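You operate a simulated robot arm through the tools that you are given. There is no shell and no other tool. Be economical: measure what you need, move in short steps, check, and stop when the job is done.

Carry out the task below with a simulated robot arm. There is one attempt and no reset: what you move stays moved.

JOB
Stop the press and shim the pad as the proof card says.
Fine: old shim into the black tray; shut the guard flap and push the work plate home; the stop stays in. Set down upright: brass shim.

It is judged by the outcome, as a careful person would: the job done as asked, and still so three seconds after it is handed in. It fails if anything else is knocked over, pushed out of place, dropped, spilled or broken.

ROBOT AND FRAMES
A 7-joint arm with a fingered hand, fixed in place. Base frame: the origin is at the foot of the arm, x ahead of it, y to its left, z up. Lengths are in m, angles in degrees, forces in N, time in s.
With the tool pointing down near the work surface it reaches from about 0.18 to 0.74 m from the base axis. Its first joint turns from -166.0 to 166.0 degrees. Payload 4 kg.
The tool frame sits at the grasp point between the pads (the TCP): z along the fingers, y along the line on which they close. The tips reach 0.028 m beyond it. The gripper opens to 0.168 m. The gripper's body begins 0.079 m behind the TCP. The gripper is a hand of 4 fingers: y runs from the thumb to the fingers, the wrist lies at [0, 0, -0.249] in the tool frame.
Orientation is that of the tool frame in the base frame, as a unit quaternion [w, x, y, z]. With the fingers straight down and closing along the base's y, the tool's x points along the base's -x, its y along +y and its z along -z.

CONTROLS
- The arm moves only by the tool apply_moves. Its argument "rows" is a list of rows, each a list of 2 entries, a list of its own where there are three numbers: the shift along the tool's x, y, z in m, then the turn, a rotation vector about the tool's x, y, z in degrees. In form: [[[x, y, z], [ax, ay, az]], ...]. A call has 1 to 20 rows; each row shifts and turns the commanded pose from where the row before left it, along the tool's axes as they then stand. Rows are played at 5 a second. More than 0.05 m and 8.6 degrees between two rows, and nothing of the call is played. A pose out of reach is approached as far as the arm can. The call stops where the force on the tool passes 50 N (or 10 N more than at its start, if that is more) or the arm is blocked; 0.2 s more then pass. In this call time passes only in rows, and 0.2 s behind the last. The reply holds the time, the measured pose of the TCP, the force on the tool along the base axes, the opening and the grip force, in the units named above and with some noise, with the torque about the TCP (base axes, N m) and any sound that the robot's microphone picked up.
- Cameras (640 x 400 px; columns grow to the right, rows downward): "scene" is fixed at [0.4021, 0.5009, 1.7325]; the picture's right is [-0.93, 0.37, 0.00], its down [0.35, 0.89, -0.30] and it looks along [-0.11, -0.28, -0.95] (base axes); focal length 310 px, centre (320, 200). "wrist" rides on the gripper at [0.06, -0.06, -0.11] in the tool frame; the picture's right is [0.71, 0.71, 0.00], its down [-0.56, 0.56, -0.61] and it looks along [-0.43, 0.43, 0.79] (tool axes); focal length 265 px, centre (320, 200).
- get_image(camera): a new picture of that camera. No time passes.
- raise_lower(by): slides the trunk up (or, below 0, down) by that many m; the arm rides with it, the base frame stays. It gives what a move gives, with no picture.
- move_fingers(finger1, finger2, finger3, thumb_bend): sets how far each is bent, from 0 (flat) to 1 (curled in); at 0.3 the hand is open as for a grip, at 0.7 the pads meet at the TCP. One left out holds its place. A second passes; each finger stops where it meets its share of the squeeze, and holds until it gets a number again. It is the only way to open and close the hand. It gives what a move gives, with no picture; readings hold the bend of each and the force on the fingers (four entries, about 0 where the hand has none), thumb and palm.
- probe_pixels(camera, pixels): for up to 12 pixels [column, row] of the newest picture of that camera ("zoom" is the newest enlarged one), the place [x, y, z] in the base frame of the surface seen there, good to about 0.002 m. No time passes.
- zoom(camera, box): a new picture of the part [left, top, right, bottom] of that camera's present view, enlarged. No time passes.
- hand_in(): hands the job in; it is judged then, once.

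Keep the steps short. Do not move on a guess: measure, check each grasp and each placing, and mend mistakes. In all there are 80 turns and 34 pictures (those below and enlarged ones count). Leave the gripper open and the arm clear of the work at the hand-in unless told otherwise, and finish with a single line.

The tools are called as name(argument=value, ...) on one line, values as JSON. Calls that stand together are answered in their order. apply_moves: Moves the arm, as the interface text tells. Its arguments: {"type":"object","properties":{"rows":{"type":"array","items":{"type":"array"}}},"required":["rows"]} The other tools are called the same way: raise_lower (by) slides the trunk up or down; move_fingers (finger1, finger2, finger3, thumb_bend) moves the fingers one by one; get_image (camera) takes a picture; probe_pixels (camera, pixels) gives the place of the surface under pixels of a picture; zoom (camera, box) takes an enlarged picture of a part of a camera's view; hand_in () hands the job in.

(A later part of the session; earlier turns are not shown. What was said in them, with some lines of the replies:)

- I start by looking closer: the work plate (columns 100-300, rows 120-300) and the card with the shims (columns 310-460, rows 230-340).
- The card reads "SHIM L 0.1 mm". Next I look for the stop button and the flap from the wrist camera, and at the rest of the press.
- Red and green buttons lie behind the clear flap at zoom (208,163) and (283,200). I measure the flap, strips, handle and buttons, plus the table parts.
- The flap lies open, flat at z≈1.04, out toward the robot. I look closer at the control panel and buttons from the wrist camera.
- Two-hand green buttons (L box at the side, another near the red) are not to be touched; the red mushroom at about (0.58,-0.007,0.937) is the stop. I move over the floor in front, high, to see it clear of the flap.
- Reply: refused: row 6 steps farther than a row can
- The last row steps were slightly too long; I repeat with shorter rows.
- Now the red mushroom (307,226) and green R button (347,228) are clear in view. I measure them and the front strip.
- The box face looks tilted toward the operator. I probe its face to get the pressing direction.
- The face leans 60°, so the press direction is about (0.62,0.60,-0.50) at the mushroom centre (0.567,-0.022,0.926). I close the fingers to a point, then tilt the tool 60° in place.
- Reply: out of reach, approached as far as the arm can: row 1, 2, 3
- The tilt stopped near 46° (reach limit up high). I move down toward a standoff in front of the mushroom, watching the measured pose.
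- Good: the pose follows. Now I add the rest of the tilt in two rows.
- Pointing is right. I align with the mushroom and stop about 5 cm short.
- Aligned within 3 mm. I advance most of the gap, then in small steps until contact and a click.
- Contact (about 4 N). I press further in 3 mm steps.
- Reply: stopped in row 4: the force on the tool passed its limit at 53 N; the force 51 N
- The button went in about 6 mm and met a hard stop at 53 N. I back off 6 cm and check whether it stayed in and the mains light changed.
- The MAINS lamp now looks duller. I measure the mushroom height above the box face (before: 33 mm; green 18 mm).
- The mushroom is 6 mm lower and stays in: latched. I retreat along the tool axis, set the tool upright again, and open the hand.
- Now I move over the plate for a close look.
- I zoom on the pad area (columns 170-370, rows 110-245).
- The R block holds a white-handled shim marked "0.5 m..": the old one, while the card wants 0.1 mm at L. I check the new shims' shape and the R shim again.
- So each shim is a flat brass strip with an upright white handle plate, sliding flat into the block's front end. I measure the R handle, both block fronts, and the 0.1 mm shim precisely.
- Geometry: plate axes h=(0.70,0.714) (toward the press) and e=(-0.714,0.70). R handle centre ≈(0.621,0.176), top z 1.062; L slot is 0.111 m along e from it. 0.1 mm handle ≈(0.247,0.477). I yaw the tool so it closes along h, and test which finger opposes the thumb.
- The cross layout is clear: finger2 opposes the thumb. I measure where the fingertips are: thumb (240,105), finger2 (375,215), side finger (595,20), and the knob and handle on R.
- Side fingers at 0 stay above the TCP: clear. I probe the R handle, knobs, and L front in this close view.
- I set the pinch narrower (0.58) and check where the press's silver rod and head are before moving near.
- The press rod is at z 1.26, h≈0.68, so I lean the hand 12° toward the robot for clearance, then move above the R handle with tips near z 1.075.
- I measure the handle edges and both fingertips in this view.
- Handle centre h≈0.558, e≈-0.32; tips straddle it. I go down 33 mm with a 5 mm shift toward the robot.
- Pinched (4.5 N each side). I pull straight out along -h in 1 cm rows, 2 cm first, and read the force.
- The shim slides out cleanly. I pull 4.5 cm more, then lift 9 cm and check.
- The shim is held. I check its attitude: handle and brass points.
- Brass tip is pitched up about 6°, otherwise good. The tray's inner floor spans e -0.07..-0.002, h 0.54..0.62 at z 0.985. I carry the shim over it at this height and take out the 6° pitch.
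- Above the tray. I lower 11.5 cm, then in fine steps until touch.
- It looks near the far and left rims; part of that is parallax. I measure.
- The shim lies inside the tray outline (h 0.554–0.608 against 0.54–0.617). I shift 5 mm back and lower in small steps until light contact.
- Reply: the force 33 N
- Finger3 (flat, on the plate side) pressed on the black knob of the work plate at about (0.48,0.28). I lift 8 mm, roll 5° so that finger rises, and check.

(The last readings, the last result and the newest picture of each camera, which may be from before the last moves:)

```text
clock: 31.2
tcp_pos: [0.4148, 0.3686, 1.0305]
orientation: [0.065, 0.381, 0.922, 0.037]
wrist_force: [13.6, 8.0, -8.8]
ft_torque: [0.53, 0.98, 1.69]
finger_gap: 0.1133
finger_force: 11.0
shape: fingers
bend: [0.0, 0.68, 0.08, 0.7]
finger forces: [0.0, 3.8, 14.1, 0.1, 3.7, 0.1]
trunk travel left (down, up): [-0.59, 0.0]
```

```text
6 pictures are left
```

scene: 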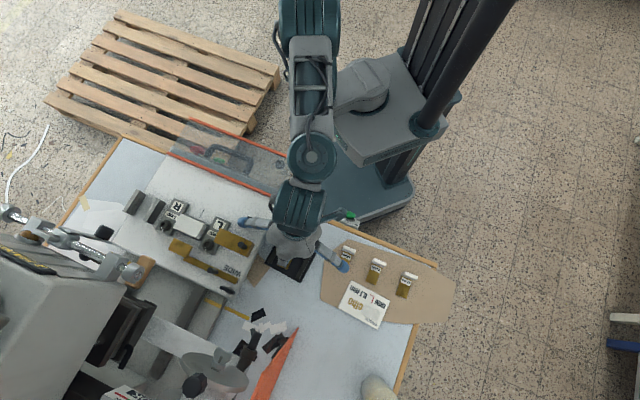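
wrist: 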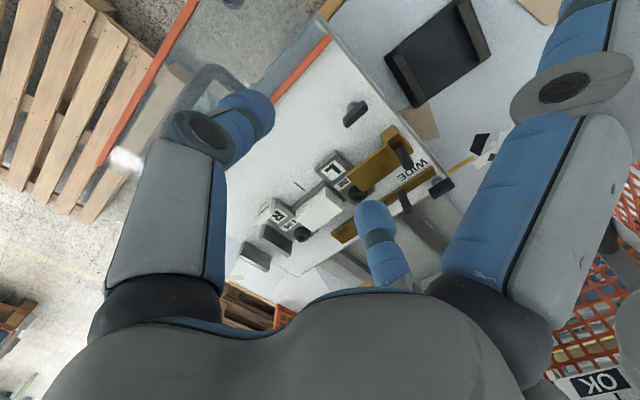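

Force now points down and sideways: finger3 seems caught at the knob. I zoom in before moving on.

zoom(camera="scene", box=[210, 190, 370, 290])

probe_pixels(camera="zoom", pixels=[[120, 115], [135, 120], [175, 130], [210, 150], [170, 115], [160, 135], [150, 210], [125, 200], [540, 300], [500, 285]])

```text
4.00 times, centred on (290, 240) of scene
```

zoom: 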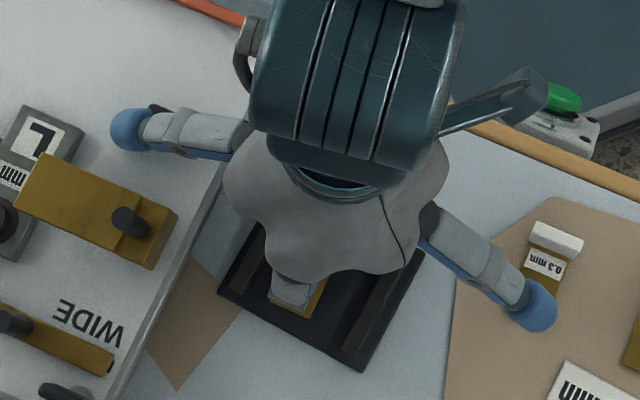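

```text
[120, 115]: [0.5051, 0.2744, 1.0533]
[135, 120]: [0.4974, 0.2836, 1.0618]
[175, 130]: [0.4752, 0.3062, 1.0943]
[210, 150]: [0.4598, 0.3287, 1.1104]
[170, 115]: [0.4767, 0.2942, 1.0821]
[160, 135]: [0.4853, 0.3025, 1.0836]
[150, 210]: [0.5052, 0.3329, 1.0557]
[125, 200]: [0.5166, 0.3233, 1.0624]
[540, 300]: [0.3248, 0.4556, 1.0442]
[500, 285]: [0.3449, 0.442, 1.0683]
```

Finger3 slipped to the +h side of the knob bar and rubs against it. I move 12 mm toward +h to free it, then rise 25 mm.

apply_moves(rows=[[[0, 0.006, 0], [0, 0, 0]], [[0, 0.006, 0], [0, 0, 0]], [[0, 0, -0.005], [0, 0, 0]], [[0, 0, -0.01], [0, 0, 0]], [[0, 0, -0.01], [0, 0, 0]]])

```text
clock: 32.4
tcp_pos: [0.4167, 0.3766, 1.0608]
orientation: [0.063, 0.378, 0.923, 0.039]
wrist_force: [-0.6, 0.0, -0.3]
ft_torque: [0.01, -0.02, 0.0]
finger_gap: 0.1131
finger_force: 4.2
shape: fingers
bend: [0.0, 0.68, 0.0, 0.7]
finger forces: [0.1, 3.8, 0.0, 0.0, 3.8, 0.0]
trunk travel left (down, up): [-0.59, 0.0]
```

Free again, shim still held, forces zero. With the 5° roll finger3 now clears the knob. I lower to just above the floor, then in 2 mm steps.

apply_moves(rows=[[[0.0012, -0.0041, 0.0126], [0, 0, 0]], [[0.0011, -0.004, 0.0125], [0, 0, 0]], [[0.0002, -0.0004, 0.003], [0, 0, 0]], [[0.0002, -0.0003, 0.002], [0, 0, 0]]])

```text
clock: 33.4
tcp_pos: [0.4128, 0.3733, 1.029]
orientation: [0.064, 0.379, 0.922, 0.04]
wrist_force: [-0.2, -0.1, 0.4]
ft_torque: [-0.08, -0.04, 0.03]
finger_gap: 0.1135
finger_force: 4.5
shape: fingers
bend: [0.0, 0.68, 0.0, 0.7]
finger forces: [0.0, 3.8, 0.8, 0.1, 3.8, 0.0]
trunk travel left (down, up): [-0.59, 0.0]
```

Finger3 starts to touch (0.8 N). I roll 3° more and go down 2 mm at a time.

apply_moves(rows=[[[0, 0, 0], [0, -3.5, 0]], [[0.0002, -0.0003, 0.002], [0, 0, 0]], [[0.0002, -0.0003, 0.001], [0, 0, 0]]])

```text
clock: 34.2
tcp_pos: [0.4113, 0.3737, 1.0262]
orientation: [0.091, 0.38, 0.92, 0.03]
wrist_force: [0.0, 0.3, -0.4]
ft_torque: [-0.06, -0.03, 0.07]
finger_gap: 0.1131
finger_force: 4.3
shape: fingers
bend: [0.0, 0.68, 0.0, 0.7]
finger forces: [0.0, 3.9, 0.4, 0.0, 3.7, 0.0]
trunk travel left (down, up): [-0.59, 0.0]
```

apply_moves(rows=[[[0.0002, -0.0002, 0.0015], [0, 0, 0]], [[0.0002, -0.0002, 0.0015], [0, 0, 0]]])

```text
clock: 34.8
tcp_pos: [0.4123, 0.3739, 1.0224]
orientation: [0.092, 0.381, 0.92, 0.03]
wrist_force: [1.9, -0.2, 7.7]
ft_torque: [-0.22, -0.13, 0.18]
finger_gap: 0.113
finger_force: 6.5
shape: fingers
bend: [0.0, 0.68, 0.0, 0.71]
finger forces: [0.1, 5.1, 2.1, 0.0, 5.5, 0.0]
trunk travel left (down, up): [-0.59, 0.0]
```

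The shim touches the floor (7.7 N). I release gently.

move_fingers(finger2=0.6, thumb_bend=0.6)

apply_moves(rows=[[[0.001, 0, -0.01], [0, 0, 0]], [[0.001, 0, -0.02], [0, 2, 0]], [[0.002, 0, -0.03], [0, 3, 0]], [[0.002, 0, -0.04], [0, 3.5, 0]]])

zoom(camera="wrist", box=[150, 0, 630, 300])

```text
clock: 35.8
tcp_pos: [0.4126, 0.3741, 1.0209]
orientation: [0.091, 0.38, 0.92, 0.029]
wrist_force: [2.2, 1.4, 1.4]
ft_torque: [-0.1, 0.0, 0.19]
finger_gap: 0.1173
finger_force: 1.1
shape: fingers
bend: [0.0, 0.6, 0.0, 0.6]
finger forces: [0.0, 0.0, 1.9, 0.0, 0.0, 0.0]
trunk travel left (down, up): [-0.59, 0.0]
```

```text
clock: 36.8
tcp_pos: [0.3921, 0.3742, 1.1195]
orientation: [0.024, 0.377, 0.924, 0.057]
wrist_force: [-0.5, 0.0, -0.3]
ft_torque: [-0.02, -0.01, 0.03]
finger_gap: 0.1176
finger_force: 0.1
shape: fingers
bend: [0.0, 0.6, 0.0, 0.6]
finger forces: [0.0, 0.0, 0.0, 0.1, 0.0, 0.0]
trunk travel left (down, up): [-0.59, 0.0]
```

```text
1.33 times, centred on (390, 150) of wrist
```

zoom: 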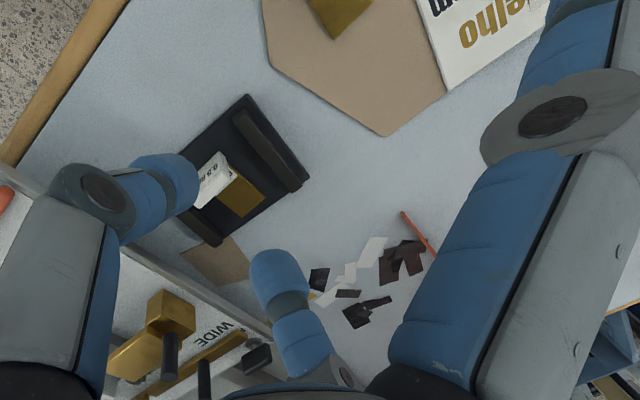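

The old shim sits upright in the tray. Now the 0.1 mm shim: I reduce the lean to 3° (so it won't pitch) and move above its handle at (0.247,0.477).

apply_moves(rows=[[[0, 0, 0], [4, 0, 0]], [[0.0351, -0.0062, 0.0056], [0, 0, 0]], [[0.0351, -0.0062, 0.0056], [0, 0, 0]], [[0.0351, -0.0062, 0.0056], [0, 0, 0]], [[0.0351, -0.0062, 0.0056], [0, 0, 0]], [[0.0351, -0.0062, 0.0056], [0, 0, 0]]])

get_image(camera="wrist")

```text
clock: 38.2
tcp_pos: [0.2443, 0.4804, 1.0909]
orientation: [0.011, 0.378, 0.925, 0.023]
wrist_force: [-0.1, 0.4, -0.2]
ft_torque: [0.01, -0.02, 0.05]
finger_gap: 0.1174
finger_force: 0.0
shape: fingers
bend: [0.0, 0.6, 0.0, 0.6]
finger forces: [0.0, 0.1, 0.1, 0.0, 0.0, 0.0]
trunk travel left (down, up): [-0.59, 0.0]
```

```text
3 pictures are left
```

wrist: 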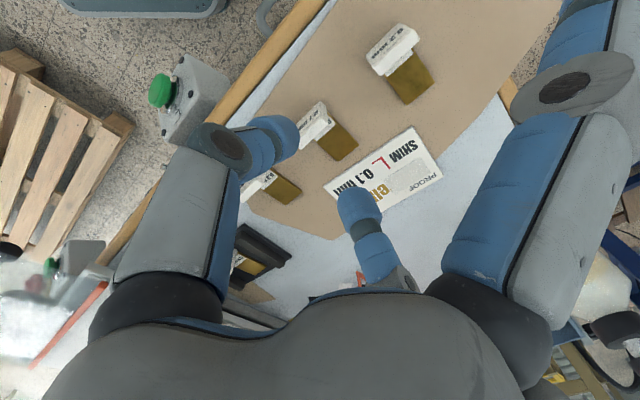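

The 0.1 handle is at (317,122). I measure it and the fingertips.

probe_pixels(camera="wrist", pixels=[[311, 122], [322, 128], [330, 120], [326, 124], [307, 142], [320, 132], [335, 143], [352, 150], [290, 130], [296, 145], [352, 205], [360, 195]])

```text
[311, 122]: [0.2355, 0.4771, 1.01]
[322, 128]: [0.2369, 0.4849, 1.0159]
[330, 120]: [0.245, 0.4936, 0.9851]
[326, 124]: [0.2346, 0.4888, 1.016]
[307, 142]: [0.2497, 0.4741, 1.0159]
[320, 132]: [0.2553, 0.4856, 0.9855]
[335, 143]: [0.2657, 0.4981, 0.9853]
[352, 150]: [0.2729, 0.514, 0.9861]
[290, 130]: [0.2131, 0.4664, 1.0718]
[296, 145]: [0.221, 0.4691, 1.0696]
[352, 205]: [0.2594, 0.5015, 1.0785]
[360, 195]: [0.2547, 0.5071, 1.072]
```

I shift 4.5 mm back and 4 mm to -e, and go down 66 mm.

apply_moves(rows=[[[-0.0042, -0.005, 0.01], [0, 0, 0]], [[0, -0.001, 0.02], [0, 0, 0]], [[0, -0.001, 0.02], [0, 0, 0]], [[0, -0.001, 0.016], [0, 0, 0]]])

move_fingers(finger2=0.72, thumb_bend=0.72)

```text
clock: 39.2
tcp_pos: [0.2452, 0.4699, 1.0269]
orientation: [0.01, 0.377, 0.926, 0.025]
wrist_force: [1.2, -0.7, 0.3]
ft_torque: [-0.04, -0.03, 0.02]
finger_gap: 0.1173
finger_force: 0.1
shape: fingers
bend: [0.0, 0.6, 0.0, 0.6]
finger forces: [0.1, 0.0, 0.0, 0.1, 0.0, 0.0]
trunk travel left (down, up): [-0.59, 0.0]
```

```text
clock: 40.2
tcp_pos: [0.2451, 0.4702, 1.0265]
orientation: [0.01, 0.377, 0.926, 0.025]
wrist_force: [-0.4, 0.2, -0.2]
ft_torque: [-0.03, 0.01, -0.01]
finger_gap: 0.1133
finger_force: 4.0
shape: fingers
bend: [0.0, 0.68, 0.0, 0.69]
finger forces: [0.1, 4.0, 0.1, 0.0, 3.9, 0.0]
trunk travel left (down, up): [-0.59, 0.0]
```

Gripped (4 N). I lift 10 cm, check force, then carry along -e to in front of the L slot.

apply_moves(rows=[[[0, 0.001, -0.02], [0, 0, 0]], [[0, 0.002, -0.04], [0, 0, 0]], [[0, 0.002, -0.043], [0, 0, 0]], [[-0.0367, 0, 0], [0, 0, 0]], [[-0.0367, 0, 0], [0, 0, 0]], [[-0.0367, 0, 0], [0, 0, 0]], [[-0.0367, 0, 0], [0, 0, 0]], [[-0.0367, 0, 0], [0, 0, 0]], [[-0.0367, 0, 0], [0, 0, 0]], [[-0.0367, 0, 0], [0, 0, 0]], [[-0.0367, -0.002, 0], [0, 0, 0]], [[-0.0367, -0.002, 0], [0, 0, 0]], [[-0.0367, -0.002, 0], [0, 0, 0]]])

```text
clock: 43.0
tcp_pos: [0.5046, 0.2078, 1.1264]
orientation: [0.011, 0.378, 0.925, 0.024]
wrist_force: [1.0, -0.5, -0.8]
ft_torque: [-0.03, 0.0, -0.02]
finger_gap: 0.1135
finger_force: 4.1
shape: fingers
bend: [0.0, 0.68, 0.0, 0.7]
finger forces: [0.1, 3.9, 0.0, 0.0, 3.9, 0.0]
trunk travel left (down, up): [-0.59, 0.0]
```

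Now lower to about 7 mm above the plate in front of L and take a picture to measure alignment.

apply_moves(rows=[[[0.0015, -0.0012, 0.024], [0, 0, 0]], [[0, -0.0013, 0.024], [0, 0, 0]]])

zoom(camera="wrist", box=[220, 40, 480, 210])

```text
clock: 43.6
tcp_pos: [0.5033, 0.2102, 1.0783]
orientation: [0.01, 0.378, 0.926, 0.026]
wrist_force: [-0.5, 0.3, -0.4]
ft_torque: [0.02, -0.02, 0.0]
finger_gap: 0.1135
finger_force: 4.2
shape: fingers
bend: [0.0, 0.68, 0.0, 0.7]
finger forces: [0.0, 3.9, 0.0, 0.0, 3.8, 0.1]
trunk travel left (down, up): [-0.59, 0.0]
```

```text
2.35 times, centred on (350, 125) of wrist
```

zoom: 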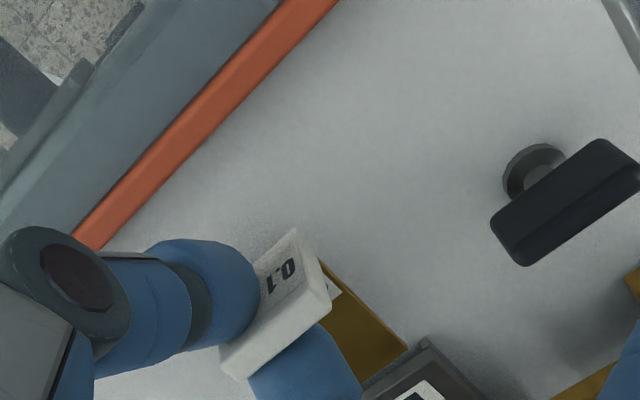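

I measure the brass edges, its tip and the L block's front.

probe_pixels(camera="zoom", pixels=[[400, 347], [385, 335], [340, 290], [372, 368], [362, 378], [345, 330], [428, 343], [424, 352], [385, 380], [310, 305], [240, 360], [430, 360]])

```text
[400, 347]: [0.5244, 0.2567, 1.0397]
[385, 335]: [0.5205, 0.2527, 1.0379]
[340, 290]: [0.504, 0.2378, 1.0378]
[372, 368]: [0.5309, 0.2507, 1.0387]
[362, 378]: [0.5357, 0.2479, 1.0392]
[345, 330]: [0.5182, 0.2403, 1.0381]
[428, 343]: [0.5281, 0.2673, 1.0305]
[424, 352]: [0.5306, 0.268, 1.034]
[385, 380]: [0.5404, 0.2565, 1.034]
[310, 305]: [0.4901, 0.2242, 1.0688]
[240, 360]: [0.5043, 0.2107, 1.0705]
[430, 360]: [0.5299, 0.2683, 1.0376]
```

Brass is 3 mm too far to +e and tip pitched 2.5° up. I correct both, and lower in small steps to the plate.

apply_moves(rows=[[[-0.003, 0, 0], [2.5, 0, 0]], [[0, 0, 0.004], [0, 0, 0]], [[0, 0, 0.0015], [0, 0, 0]], [[0, 0, 0.0015], [0, 0, 0]]])

```text
clock: 44.6
tcp_pos: [0.506, 0.2081, 1.0711]
orientation: [0.002, 0.378, 0.926, 0.005]
wrist_force: [-0.2, 0.4, 0.2]
ft_torque: [0.0, -0.01, 0.02]
finger_gap: 0.1132
finger_force: 4.5
shape: fingers
bend: [0.0, 0.68, 0.0, 0.7]
finger forces: [0.0, 3.9, 0.0, 0.0, 3.9, 0.1]
trunk travel left (down, up): [-0.59, 0.0]
```

apply_moves(rows=[[[0, 0, 0.001], [0, 0, 0]], [[0, 0, 0.001], [0, 0, 0]]])

```text
clock: 45.2
tcp_pos: [0.5043, 0.2099, 1.0713]
orientation: [0.001, 0.378, 0.926, 0.006]
wrist_force: [0.5, 0.8, -0.8]
ft_torque: [0.01, 0.01, -0.01]
finger_gap: 0.1137
finger_force: 4.8
shape: fingers
bend: [0.0, 0.68, 0.0, 0.7]
finger forces: [0.1, 4.0, 0.0, 0.1, 4.0, 0.0]
trunk travel left (down, up): [-0.59, 0.0]
```

No contact yet; I continue down 1 mm per row.

apply_moves(rows=[[[0, 0, 0.001], [0, 0, 0]], [[0, 0, 0.001], [0, 0, 0]]])

```text
clock: 45.8
tcp_pos: [0.5052, 0.2092, 1.0691]
orientation: [0.002, 0.378, 0.926, 0.005]
wrist_force: [1.4, -1.3, 6.5]
ft_torque: [-0.01, 0.0, 0.0]
finger_gap: 0.1131
finger_force: 5.3
shape: fingers
bend: [0.0, 0.71, 0.0, 0.69]
finger forces: [0.0, 5.7, 0.0, 0.0, 5.9, 0.1]
trunk travel left (down, up): [-0.59, 0.0]
```

Light contact (6.5 N). I ease up 0.7 mm and slide toward the slot in 5 mm rows.

apply_moves(rows=[[[0, 0, -0.0007], [0, 0, 0]], [[0, 0.005, 0], [0, 0, 0]], [[0, 0.005, 0], [0, 0, 0]], [[0, 0.005, 0], [0, 0, 0]], [[0, 0.005, 0], [0, 0, 0]]])

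```text
clock: 47.0
tcp_pos: [0.5182, 0.2235, 1.0695]
orientation: [0.001, 0.378, 0.926, 0.004]
wrist_force: [-1.8, -0.8, 3.1]
ft_torque: [-0.04, 0.05, -0.01]
finger_gap: 0.1134
finger_force: 4.9
shape: fingers
bend: [0.0, 0.71, 0.0, 0.69]
finger forces: [0.1, 4.5, 0.1, 0.0, 6.0, 0.0]
trunk travel left (down, up): [-0.59, 0.0]
```

Moving with about 2 N friction. I continue 15 mm.

apply_moves(rows=[[[0, 0.005, 0], [0, 0, 0]], [[0, 0.005, 0], [0, 0, 0]], [[0, 0.005, 0], [0, 0, 0]]])

```text
clock: 47.8
tcp_pos: [0.5295, 0.2344, 1.0684]
orientation: [0.001, 0.378, 0.926, 0.004]
wrist_force: [-1.1, -0.8, 3.1]
ft_torque: [0.0, 0.02, -0.01]
finger_gap: 0.1133
finger_force: 4.6
shape: fingers
bend: [0.0, 0.71, 0.0, 0.69]
finger forces: [0.0, 4.5, 0.1, 0.0, 5.7, 0.0]
trunk travel left (down, up): [-0.59, 0.0]
```

apply_moves(rows=[[[0, 0.004, 0], [0, 0, 0]], [[0, 0.003, 0], [0, 0, 0]], [[0, 0.003, 0], [0, 0, 0]]])

```text
clock: 48.6
tcp_pos: [0.5364, 0.2415, 1.0695]
orientation: [0.002, 0.377, 0.926, 0.005]
wrist_force: [-0.8, -1.8, 3.1]
ft_torque: [-0.02, 0.0, -0.01]
finger_gap: 0.1133
finger_force: 4.9
shape: fingers
bend: [0.0, 0.71, 0.0, 0.69]
finger forces: [0.1, 4.3, 0.1, 0.1, 5.5, 0.1]
trunk travel left (down, up): [-0.59, 0.0]
```

apply_moves(rows=[[[0, 0.003, 0], [0, 0, 0]], [[0, 0.0025, 0], [0, 0, 0]]])

```text
clock: 49.2
tcp_pos: [0.5398, 0.2453, 1.0693]
orientation: [0.001, 0.378, 0.926, 0.005]
wrist_force: [-0.9, -1.3, 1.4]
ft_torque: [-0.04, 0.02, -0.06]
finger_gap: 0.1135
finger_force: 4.7
shape: fingers
bend: [0.0, 0.71, 0.0, 0.69]
finger forces: [0.0, 4.4, 0.0, 0.0, 5.0, 0.1]
trunk travel left (down, up): [-0.59, 0.0]
```

apply_moves(rows=[[[0, 0.002, 0], [0, 0, 0]], [[0, 0.002, 0], [0, 0, 0]]])

```text
clock: 49.8
tcp_pos: [0.5437, 0.247, 1.0699]
orientation: [0.002, 0.377, 0.926, 0.005]
wrist_force: [-0.7, -0.4, -0.7]
ft_torque: [-0.01, 0.02, 0.03]
finger_gap: 0.1133
finger_force: 4.4
shape: fingers
bend: [0.0, 0.68, 0.0, 0.69]
finger forces: [0.0, 3.9, 0.1, 0.0, 4.7, 0.0]
trunk travel left (down, up): [-0.59, 0.0]
```

Friction vanished and forces are near zero: it looks seated, handle h≈0.559. I open just a little, rise, then look.

move_fingers(finger2=0.645, thumb_bend=0.645)

apply_moves(rows=[[[0, 0, -0.01], [0, 0, 0]], [[0, 0, -0.02], [0, 0, 0]], [[0, 0, -0.03], [0, 0, 0]], [[0, -0.02, -0.03], [0, 0, 0]], [[0, -0.03, -0.02], [0, 0, 0]]])

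get_image(camera="wrist")

```text
clock: 50.8
tcp_pos: [0.5435, 0.249, 1.0701]
orientation: [0.001, 0.377, 0.926, 0.006]
wrist_force: [-0.4, 0.6, 7.5]
ft_torque: [0.12, -0.08, 0.0]
finger_gap: 0.1152
finger_force: 3.4
shape: fingers
bend: [0.0, 0.66, 0.0, 0.64]
finger forces: [0.0, 7.0, 0.1, 0.1, 0.1, 0.1]
trunk travel left (down, up): [-0.59, 0.0]
```

```text
clock: 52.0
tcp_pos: [0.5079, 0.2118, 1.1816]
orientation: [0.002, 0.378, 0.926, 0.005]
wrist_force: [0.0, -0.8, -0.2]
ft_torque: [0.02, 0.02, 0.01]
finger_gap: 0.1154
finger_force: 0.1
shape: fingers
bend: [0.0, 0.64, 0.0, 0.64]
finger forces: [0.0, 0.0, 0.0, 0.1, 0.1, 0.0]
trunk travel left (down, up): [-0.59, 0.0]
```

```text
1 pictures are left
```

wrist: 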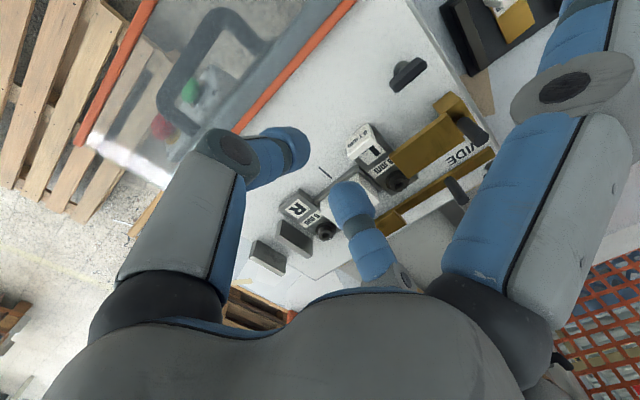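

The shim sits in L, handle at the block's front. I probe its position against L and R fronts, and the flap's parts from this view.

probe_pixels(camera="wrist", pixels=[[357, 139], [369, 128], [365, 137], [372, 137], [358, 150], [287, 205], [302, 192], [325, 170], [367, 160], [382, 147], [345, 190], [405, 75]])

probe_pixels(camera="wrist", pixels=[[250, 120], [340, 15], [130, 40], [85, 130], [220, 15], [165, 90], [245, 40], [185, 130], [270, 60], [230, 110], [300, 10], [160, 125]])

probe_pixels(camera="scene", pixels=[[170, 155], [230, 182], [278, 199], [284, 190], [225, 172], [175, 150], [240, 128], [293, 160], [250, 172], [212, 147], [290, 202], [200, 300]])

```text
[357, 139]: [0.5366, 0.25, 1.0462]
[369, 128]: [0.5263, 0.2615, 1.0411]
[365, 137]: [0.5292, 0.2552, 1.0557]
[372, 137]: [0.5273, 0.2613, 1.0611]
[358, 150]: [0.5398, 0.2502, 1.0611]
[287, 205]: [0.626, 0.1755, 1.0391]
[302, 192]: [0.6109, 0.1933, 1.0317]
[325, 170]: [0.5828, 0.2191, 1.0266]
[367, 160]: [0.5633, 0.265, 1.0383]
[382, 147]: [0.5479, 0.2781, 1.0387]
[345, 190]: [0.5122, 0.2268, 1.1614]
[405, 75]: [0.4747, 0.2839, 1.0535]
```

```text
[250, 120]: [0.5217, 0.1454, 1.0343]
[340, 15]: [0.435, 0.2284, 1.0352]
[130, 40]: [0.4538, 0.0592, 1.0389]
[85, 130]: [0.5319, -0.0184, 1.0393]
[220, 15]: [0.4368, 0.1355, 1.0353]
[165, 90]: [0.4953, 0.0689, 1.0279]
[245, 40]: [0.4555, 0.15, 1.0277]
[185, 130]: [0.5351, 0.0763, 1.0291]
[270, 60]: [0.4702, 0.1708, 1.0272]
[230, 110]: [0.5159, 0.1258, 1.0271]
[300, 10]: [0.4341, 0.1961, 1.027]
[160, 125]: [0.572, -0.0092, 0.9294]
```

```text
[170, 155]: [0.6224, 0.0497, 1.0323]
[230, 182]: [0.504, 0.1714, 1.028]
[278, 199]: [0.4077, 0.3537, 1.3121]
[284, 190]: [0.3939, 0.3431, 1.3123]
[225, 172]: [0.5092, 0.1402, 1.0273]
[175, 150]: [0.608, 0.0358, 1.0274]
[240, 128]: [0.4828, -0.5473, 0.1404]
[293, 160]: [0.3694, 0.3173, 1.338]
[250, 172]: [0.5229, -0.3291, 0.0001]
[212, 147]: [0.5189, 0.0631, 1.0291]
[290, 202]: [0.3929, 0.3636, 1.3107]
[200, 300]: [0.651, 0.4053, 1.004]
```

The 0.1 mm shim is seated in L (handle against the block front, R empty). The open flap hinges near h 0.468, with its free orange edge at h 0.36, z 1.04, overhanging. I'll lift it from below with finger2 held flat. First I back away toward the robot and shape the hand.

apply_moves(rows=[[[0.0055, -0.0384, 0], [0, 0, 0]], [[0.0055, -0.0384, 0], [0, 0, 0]], [[0.0055, -0.0384, 0], [0, 0, 0]], [[0.0055, -0.0384, 0], [0, 0, 0]], [[0.0055, -0.0384, 0], [0, 0, 0]], [[0.0055, -0.0384, 0], [0, 0, 0]], [[0.0055, -0.0384, 0], [0, 0, 0]], [[0.0055, -0.0384, 0], [0, 0, 0]]])

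move_fingers(finger1=0.7, finger2=0.0, finger3=0.7, thumb_bend=0.7)

probe_pixels(camera="scene", pixels=[[345, 232], [320, 222], [270, 190], [265, 183], [255, 178], [262, 170], [272, 176], [345, 217], [280, 165], [300, 195]])

```text
clock: 53.8
tcp_pos: [0.2594, 0.0212, 1.175]
orientation: [0.004, 0.378, 0.926, 0.007]
wrist_force: [16.4, 3.4, 12.2]
ft_torque: [0.04, -0.27, -0.01]
finger_gap: 0.1123
finger_force: 0.1
shape: fingers
bend: [0.0, 0.64, 0.0, 0.75]
finger forces: [0.0, 0.0, 0.0, 0.0, 0.0, 0.0]
trunk travel left (down, up): [-0.59, 0.0]
```

```text
clock: 54.8
tcp_pos: [0.2599, 0.0214, 1.1744]
orientation: [0.002, 0.377, 0.926, 0.005]
wrist_force: [5.9, 7.6, 16.0]
ft_torque: [0.0, -0.39, 0.52]
finger_gap: 0.0514
finger_force: 0.0
shape: fingers
bend: [0.43, 0.0, 0.58, 0.75]
finger forces: [0.0, 0.1, 0.0, 0.0, 0.0, 0.1]
trunk travel left (down, up): [-0.59, 0.0]
```

```text
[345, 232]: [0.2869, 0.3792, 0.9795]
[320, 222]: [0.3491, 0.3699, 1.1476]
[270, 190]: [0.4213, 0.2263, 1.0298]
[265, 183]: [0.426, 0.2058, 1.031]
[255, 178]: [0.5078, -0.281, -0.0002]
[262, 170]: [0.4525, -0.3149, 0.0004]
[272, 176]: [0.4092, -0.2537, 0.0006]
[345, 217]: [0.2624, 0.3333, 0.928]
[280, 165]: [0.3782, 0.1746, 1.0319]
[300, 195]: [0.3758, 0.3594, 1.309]
```

The hand touched the robot's own body here (thumb and finger1). I back out along +h, then go to the flap's left end (e≈-0.36), far from the body.

apply_moves(rows=[[[0, 0.02, 0], [0, 0, 0]], [[0, 0.03, 0], [0, 0, 0]], [[-0.03, 0.0, 0], [0, 0, 0]], [[-0.04, 0, 0], [0, 0, 0]], [[-0.04, 0, 0], [0, 0, 0]], [[-0.04, 0, 0], [0, 0, 0]], [[-0.04, 0, 0], [0, 0, 0]], [[0, -0.025, 0], [0, 0, 0]], [[0, -0.025, 0], [0, 0, 0]]])

move_fingers(finger1=0.7, finger2=0.0, finger3=0.7, thumb_bend=0.7)

```text
clock: 56.8
tcp_pos: [0.3957, -0.111, 1.1767]
orientation: [0.002, 0.378, 0.926, 0.004]
wrist_force: [0.7, 0.7, 0.4]
ft_torque: [0.01, 0.01, 0.03]
finger_gap: 0.0013
finger_force: 0.1
shape: fingers
bend: [0.68, 0.0, 0.68, 0.71]
finger forces: [0.0, 0.1, 0.0, 0.1, 0.1, 0.0]
trunk travel left (down, up): [-0.59, 0.0]
```

```text
clock: 57.8
tcp_pos: [0.396, -0.1104, 1.177]
orientation: [0.002, 0.378, 0.926, 0.004]
wrist_force: [-0.3, 0.1, 0.0]
ft_torque: [0.01, -0.01, -0.03]
finger_gap: 0.001
finger_force: 0.1
shape: fingers
bend: [0.68, 0.0, 0.68, 0.71]
finger forces: [0.0, 0.0, 0.0, 0.1, 0.1, 0.0]
trunk travel left (down, up): [-0.59, 0.0]
```

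Free. Now straight down in front of the flap's edge to TCP z≈0.985.

apply_moves(rows=[[[0, 0, 0.04], [0, 0, 0]], [[0, 0, 0.04], [0, 0, 0]], [[0, 0, 0.04], [0, 0, 0]], [[0, 0, 0.04], [0, 0, 0]], [[0, 0, 0.032], [0, 0, 0]], [[0, 0.02, 0], [0, 0, 0]], [[0, 0.02, 0], [0, 0, 0]]])

```text
clock: 59.4
tcp_pos: [0.4284, -0.0792, 0.9833]
orientation: [0.002, 0.378, 0.926, 0.005]
wrist_force: [0.4, 0.9, 0.1]
ft_torque: [-0.02, 0.0, -0.01]
finger_gap: 0.0009
finger_force: 0.1
shape: fingers
bend: [0.68, 0.0, 0.68, 0.7]
finger forces: [0.1, 0.0, 0.0, 0.0, 0.0, 0.0]
out of reach, approached as far as the arm can: row 1
trunk travel left (down, up): [-0.59, 0.0]
```

Tip is under the edge. I raise slowly and watch finger2's force.

apply_moves(rows=[[[0, 0, -0.01], [0, 0, 0]], [[0, 0, -0.01], [0, 0, 0]], [[0, 0, -0.01], [0, 0, 0]], [[0, 0, -0.01], [0, 0, 0]]])

probe_pixels(camera="scene", pixels=[[190, 121], [293, 160]])

```text
clock: 60.4
tcp_pos: [0.4252, -0.0789, 1.0255]
orientation: [0.002, 0.378, 0.926, 0.005]
wrist_force: [-0.5, -0.5, -1.0]
ft_torque: [-0.05, 0.04, 0.02]
finger_gap: 0.0009
finger_force: 0.6
shape: fingers
bend: [0.68, 0.02, 0.68, 0.7]
finger forces: [0.0, 1.3, 0.1, 0.1, 0.0, 0.0]
trunk travel left (down, up): [-0.59, 0.0]
```

```text
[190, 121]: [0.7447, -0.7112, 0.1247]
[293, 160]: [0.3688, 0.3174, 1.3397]
```

Finger2 feels 1.3 N: the flap's weight. I follow the edge's arc up and inward.

apply_moves(rows=[[[0, 0.0074, -0.0129], [0, 0, 0]], [[0, 0.0048, -0.0122], [0, 0, 0]], [[0, 0.0063, -0.0116], [0, 0, 0]], [[0, 0.0089, -0.0122], [0, 0, 0]], [[0, 0.009, -0.0096], [0, 0, 0]], [[0, 0.0118, -0.0095], [0, 0, 0]]])

```text
clock: 61.8
tcp_pos: [0.4622, -0.0452, 1.0933]
orientation: [0.002, 0.378, 0.926, 0.004]
wrist_force: [0.4, 0.1, -0.3]
ft_torque: [-0.04, 0.03, -0.01]
finger_gap: 0.001
finger_force: 0.4
shape: fingers
bend: [0.68, 0.02, 0.68, 0.7]
finger forces: [0.0, 0.5, 0.0, 0.1, 0.0, 0.0]
trunk travel left (down, up): [-0.59, 0.0]
```

Still in light contact. I carry on to vertical.

apply_moves(rows=[[[0, 0.0125, -0.007], [0, 0, 0]], [[0, 0.0125, -0.006], [0, 0, 0]], [[0, 0.01, -0.003], [0, 0, 0]], [[0, 0.01, -0.002], [0, 0, 0]], [[0, 0.01, -0.001], [0, 0, 0]]])

```text
clock: 63.0
tcp_pos: [0.4976, -0.0063, 1.1133]
orientation: [0.003, 0.378, 0.926, 0.005]
wrist_force: [-1.1, -1.7, -0.7]
ft_torque: [-0.05, 0.02, -0.04]
finger_gap: 0.001
finger_force: 1.2
shape: fingers
bend: [0.68, 0.07, 0.68, 0.7]
finger forces: [0.1, 1.7, 0.0, 0.0, 0.1, 0.2]
trunk travel left (down, up): [-0.59, 0.0]
```

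apply_moves(rows=[[[0, 0.007, 0], [0, 0, 0]], [[0, 0.007, 0], [0, 0, 0]]])

```text
clock: 63.6
tcp_pos: [0.5081, 0.0037, 1.1132]
orientation: [0.002, 0.378, 0.926, 0.006]
wrist_force: [-0.6, -1.6, -0.8]
ft_torque: [-0.04, 0.02, -0.04]
finger_gap: 0.0011
finger_force: 1.1
shape: fingers
bend: [0.68, 0.06, 0.68, 0.7]
finger forces: [0.1, 1.9, 0.0, 0.0, 0.1, 0.1]
trunk travel left (down, up): [-0.59, 0.0]
```

Force stays at about 2 N, so I can't tell stop from friction by feel. I back off 4 cm and spend the last picture on the plate and flap.

apply_moves(rows=[[[0, -0.02, 0], [0, 0, 0]], [[0, -0.03, 0], [0, 0, 0]], [[0, -0.03, 0], [0, 0, 0]]])

zoom(camera="scene", box=[90, 100, 330, 300])

```text
clock: 64.4
tcp_pos: [0.4514, -0.0552, 1.1127]
orientation: [0.002, 0.377, 0.926, 0.005]
wrist_force: [-1.1, 0.5, 0.3]
ft_torque: [0.0, 0.01, 0.0]
finger_gap: 0.0012
finger_force: 0.0
shape: fingers
bend: [0.68, 0.0, 0.68, 0.7]
finger forces: [0.0, 0.0, 0.0, 0.0, 0.1, 0.0]
trunk travel left (down, up): [-0.59, 0.0]
```

```text
2.00 times, centred on (210, 200) of scene
```

zoom: 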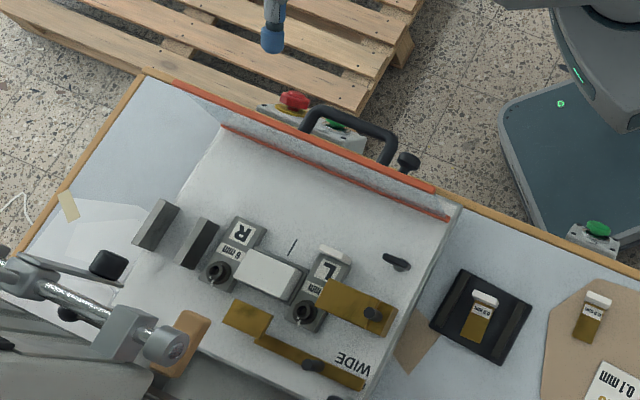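

Excellent: the flap stands up and stays. I measure strip, handle, plate edge, and rails.

probe_pixels(camera="zoom", pixels=[[180, 85], [430, 187], [230, 130], [440, 214], [345, 110], [390, 150], [405, 160], [310, 115], [395, 262], [293, 245], [335, 252], [290, 100]])

probe_pixels(camera="zoom", pixels=[[250, 222], [228, 222], [340, 258], [455, 212], [180, 330], [350, 392], [370, 370], [190, 345], [155, 345], [200, 390], [265, 40], [330, 385]])

```text
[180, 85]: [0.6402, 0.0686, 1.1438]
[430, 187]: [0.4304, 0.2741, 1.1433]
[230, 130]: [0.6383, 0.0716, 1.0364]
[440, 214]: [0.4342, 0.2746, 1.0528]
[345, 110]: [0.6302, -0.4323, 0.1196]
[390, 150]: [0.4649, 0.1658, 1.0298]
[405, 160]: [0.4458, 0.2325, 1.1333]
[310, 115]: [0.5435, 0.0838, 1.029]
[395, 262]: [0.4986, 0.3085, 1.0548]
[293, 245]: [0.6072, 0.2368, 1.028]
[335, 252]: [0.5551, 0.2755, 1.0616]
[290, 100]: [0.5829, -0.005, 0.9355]
```

```text
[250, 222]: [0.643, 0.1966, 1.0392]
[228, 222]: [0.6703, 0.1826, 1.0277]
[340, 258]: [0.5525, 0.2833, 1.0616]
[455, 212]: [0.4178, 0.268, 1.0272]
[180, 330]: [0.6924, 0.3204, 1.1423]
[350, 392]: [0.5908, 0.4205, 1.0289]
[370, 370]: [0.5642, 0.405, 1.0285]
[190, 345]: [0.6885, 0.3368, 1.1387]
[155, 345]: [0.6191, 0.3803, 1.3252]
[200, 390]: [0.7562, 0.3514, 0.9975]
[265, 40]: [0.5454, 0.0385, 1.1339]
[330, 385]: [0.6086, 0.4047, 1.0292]
```

The flap is exactly vertical (both strips h≈0.497), and the plate already slid 3 cm easily with it. The U bar (e -0.33..-0.22, now h≈0.425, z 1.03) belongs to the plate, so I'll push there. I make a fist, lean back 12°, and move in front of the bar.

move_fingers(finger1=0.7, finger2=0.7, finger3=0.7, thumb_bend=0.7)

apply_moves(rows=[[[0, 0, 0], [-6, 0, 0]], [[0, 0, 0], [-6, 0, 0]], [[0.031, 0.0173, 0.0037], [0, 0, 0]], [[0.031, 0.0173, 0.0037], [0, 0, 0]], [[0.031, 0.0173, 0.0037], [0, 0, 0]], [[0, -0.0058, 0.027], [0, 0, 0]], [[0, -0.0058, 0.027], [0, 0, 0]], [[0, -0.0058, 0.027], [0, 0, 0]]])

```text
clock: 65.4
tcp_pos: [0.4526, -0.0554, 1.112]
orientation: [0.002, 0.378, 0.926, 0.005]
wrist_force: [-0.2, 0.4, -1.0]
ft_torque: [0.0, -0.04, 0.02]
finger_gap: 0.0013
finger_force: 0.1
shape: fingers
bend: [0.68, 0.69, 0.68, 0.7]
finger forces: [0.0, 0.0, 0.0, 0.0, 0.0, 0.0]
trunk travel left (down, up): [-0.59, 0.0]
```

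```text
clock: 67.2
tcp_pos: [0.4226, 0.048, 1.0292]
orientation: [0.042, 0.376, 0.92, 0.101]
wrist_force: [0.3, -0.2, -0.1]
ft_torque: [0.0, -0.01, 0.03]
finger_gap: 0.0012
finger_force: 0.0
shape: fingers
bend: [0.68, 0.69, 0.68, 0.7]
finger forces: [0.0, 0.0, 0.0, 0.0, 0.0, 0.0]
trunk travel left (down, up): [-0.59, 0.0]
```

In place, no contact. I push toward +h in 1.5 cm rows.

apply_moves(rows=[[[0, 0.0147, 0.0031], [0, 0, 0]], [[0, 0.0147, 0.0031], [0, 0, 0]], [[0, 0.0147, 0.0031], [0, 0, 0]], [[0, 0.0147, 0.0031], [0, 0, 0]]])

```text
clock: 68.2
tcp_pos: [0.4649, 0.0917, 1.0294]
orientation: [0.042, 0.375, 0.92, 0.101]
wrist_force: [-1.4, -0.4, 0.6]
ft_torque: [-0.01, 0.0, -0.01]
finger_gap: 0.0015
finger_force: 0.7
shape: fingers
bend: [0.68, 0.7, 0.68, 0.7]
finger forces: [0.0, 1.4, 0.1, 0.0, 0.0, 0.0]
trunk travel left (down, up): [-0.59, 0.0]
```

Finger2 touches the bar (1.4 N). I keep pushing.

apply_moves(rows=[[[0, 0.0098, 0.0021], [0, 0, 0]], [[0, 0.0098, 0.0021], [0, 0, 0]], [[0, 0.0098, 0.0021], [0, 0, 0]], [[0, 0.0098, 0.0021], [0, 0, 0]], [[0, 0.0098, 0.0021], [0, 0, 0]]])

```text
clock: 69.4
tcp_pos: [0.4988, 0.1288, 1.0302]
orientation: [0.042, 0.375, 0.92, 0.103]
wrist_force: [-1.2, -0.5, 1.3]
ft_torque: [0.03, -0.04, -0.04]
finger_gap: 0.0015
finger_force: 2.2
shape: fingers
bend: [0.68, 0.7, 0.68, 0.7]
finger forces: [0.0, 5.2, 0.0, 0.1, 0.0, 0.1]
trunk travel left (down, up): [-0.59, 0.0]
```

apply_moves(rows=[[[0, 0.0098, 0.0021], [0, 0, 0]], [[0, 0.0098, 0.0021], [0, 0, 0]], [[0, 0.0098, 0.0021], [0, 0, 0]], [[0, 0.0098, 0.0021], [0, 0, 0]], [[0, 0.0098, 0.0021], [0, 0, 0]]])

```text
clock: 70.6
tcp_pos: [0.5364, 0.1641, 1.0306]
orientation: [0.042, 0.376, 0.92, 0.102]
wrist_force: [-0.7, -1.7, 0.7]
ft_torque: [0.04, 0.03, -0.06]
finger_gap: 0.0016
finger_force: 0.4
shape: fingers
bend: [0.68, 0.7, 0.68, 0.7]
finger forces: [0.0, 0.5, 0.0, 0.0, 0.0, 0.0]
trunk travel left (down, up): [-0.59, 0.0]
```

Still sliding freely. Continue in 1 cm rows.

apply_moves(rows=[[[0, 0.0098, 0.0021], [0, 0, 0]], [[0, 0.0098, 0.0021], [0, 0, 0]], [[0, 0.0098, 0.0021], [0, 0, 0]], [[0, 0.0098, 0.0021], [0, 0, 0]]])

```text
clock: 71.6
tcp_pos: [0.5606, 0.1941, 1.0302]
orientation: [0.041, 0.375, 0.921, 0.101]
wrist_force: [-1.4, -1.2, 0.3]
ft_torque: [0.0, -0.02, 0.0]
finger_gap: 0.0018
finger_force: 2.7
shape: fingers
bend: [0.68, 0.7, 0.68, 0.7]
finger forces: [0.0, 5.6, 0.0, 0.1, 0.0, 0.1]
trunk travel left (down, up): [-0.59, 0.0]
```

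apply_moves(rows=[[[0, 0.0098, 0.0021], [0, 0, 0]], [[0, 0.0098, 0.0021], [0, 0, 0]], [[0, 0.0098, 0.0021], [0, 0, 0]], [[0, 0.0098, 0.0021], [0, 0, 0]]])

```text
clock: 72.6
tcp_pos: [0.5891, 0.2193, 1.0317]
orientation: [0.041, 0.375, 0.92, 0.101]
wrist_force: [-10.0, -5.2, 3.4]
ft_torque: [0.05, -0.03, 0.09]
finger_gap: 0.0028
finger_force: 9.0
shape: fingers
bend: [0.68, 0.71, 0.68, 0.7]
finger forces: [0.0, 18.6, 0.0, 0.1, 0.0, 0.0]
trunk travel left (down, up): [-0.59, 0.0]
```

Force rises to 11 N: probably the home stop. I push two 3 mm rows more to confirm.

apply_moves(rows=[[[0, 0.003, 0.0006], [0, 0, 0]], [[0, 0.003, 0.0006], [0, 0, 0]]])

```text
clock: 73.2
tcp_pos: [0.593, 0.2235, 1.032]
orientation: [0.041, 0.375, 0.921, 0.102]
wrist_force: [-11.7, -8.6, 3.8]
ft_torque: [0.01, 0.06, 0.05]
finger_gap: 0.0044
finger_force: 11.8
shape: fingers
bend: [0.67, 0.72, 0.67, 0.68]
finger forces: [0.0, 24.1, 0.0, 0.1, 0.0, 0.0]
trunk travel left (down, up): [-0.59, 0.0]
```

apply_moves(rows=[[[0, 0.004, 0.0008], [0, 0, 0]], [[0, 0.004, 0.0008], [0, 0, 0]]])

```text
clock: 73.8
tcp_pos: [0.5981, 0.2279, 1.0319]
orientation: [0.042, 0.377, 0.92, 0.1]
wrist_force: [-17.0, -15.6, 4.4]
ft_torque: [-0.12, 0.11, 0.07]
finger_gap: 0.0056
finger_force: 17.4
shape: fingers
bend: [0.68, 0.73, 0.68, 0.67]
finger forces: [4.1, 26.8, 3.8, 0.1, 0.0, 0.0]
trunk travel left (down, up): [-0.59, 0.0]
5 turns are left
```

23 N against a firm stop: the plate is home. I back away along -h, rise, and then open the hand.

apply_moves(rows=[[[0, -0.0098, -0.0021], [0, 0, 0]], [[0, -0.0294, -0.0062], [0, 0, 0]], [[0, -0.0391, -0.0083], [0, 0, 0]], [[0, -0.0391, -0.0083], [0, 0, 0]], [[0, -0.0391, -0.0083], [0, 0, 0]], [[0, -0.0391, -0.0083], [0, 0, 0]], [[0, 0.0083, -0.0391], [0, 0, 0]], [[0, 0.0083, -0.0391], [0, 0, 0]], [[0, 0.0083, -0.0391], [0, 0, 0]], [[0, 0.0083, -0.0391], [0, 0, 0]]])

move_fingers(finger1=0.3, finger2=0.3, finger3=0.3, thumb_bend=0.3)

```text
clock: 76.0
tcp_pos: [0.4603, 0.0867, 1.1912]
orientation: [0.042, 0.376, 0.92, 0.101]
wrist_force: [-0.3, -0.1, 0.2]
ft_torque: [0.03, 0.0, 0.03]
finger_gap: 0.0018
finger_force: 0.0
shape: fingers
bend: [0.68, 0.7, 0.68, 0.69]
finger forces: [0.0, 0.1, 0.0, 0.0, 0.0, 0.0]
trunk travel left (down, up): [-0.59, 0.0]
```

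```text
clock: 77.0
tcp_pos: [0.4588, 0.0875, 1.19]
orientation: [0.041, 0.375, 0.921, 0.101]
wrist_force: [-0.3, 0.3, 0.4]
ft_torque: [0.01, -0.02, -0.01]
finger_gap: 0.117
finger_force: 0.1
shape: fingers
bend: [0.3, 0.3, 0.3, 0.3]
finger forces: [0.0, 0.0, 0.0, 0.0, 0.1, 0.1]
trunk travel left (down, up): [-0.59, 0.0]
4 turns are left
```

The hand is open and clear of the work, with zero force on it, so I hand in.

hand_in()

```text
The job is handed in.
```

The stop is pressed and latched, the old 0.5 mm shim from R is upright in the black tray, the 0.1 mm shim is in L, and the guard flap is shut; the plate was pushed to a firm stop at 23 N, but I had no pictures left to see it home.
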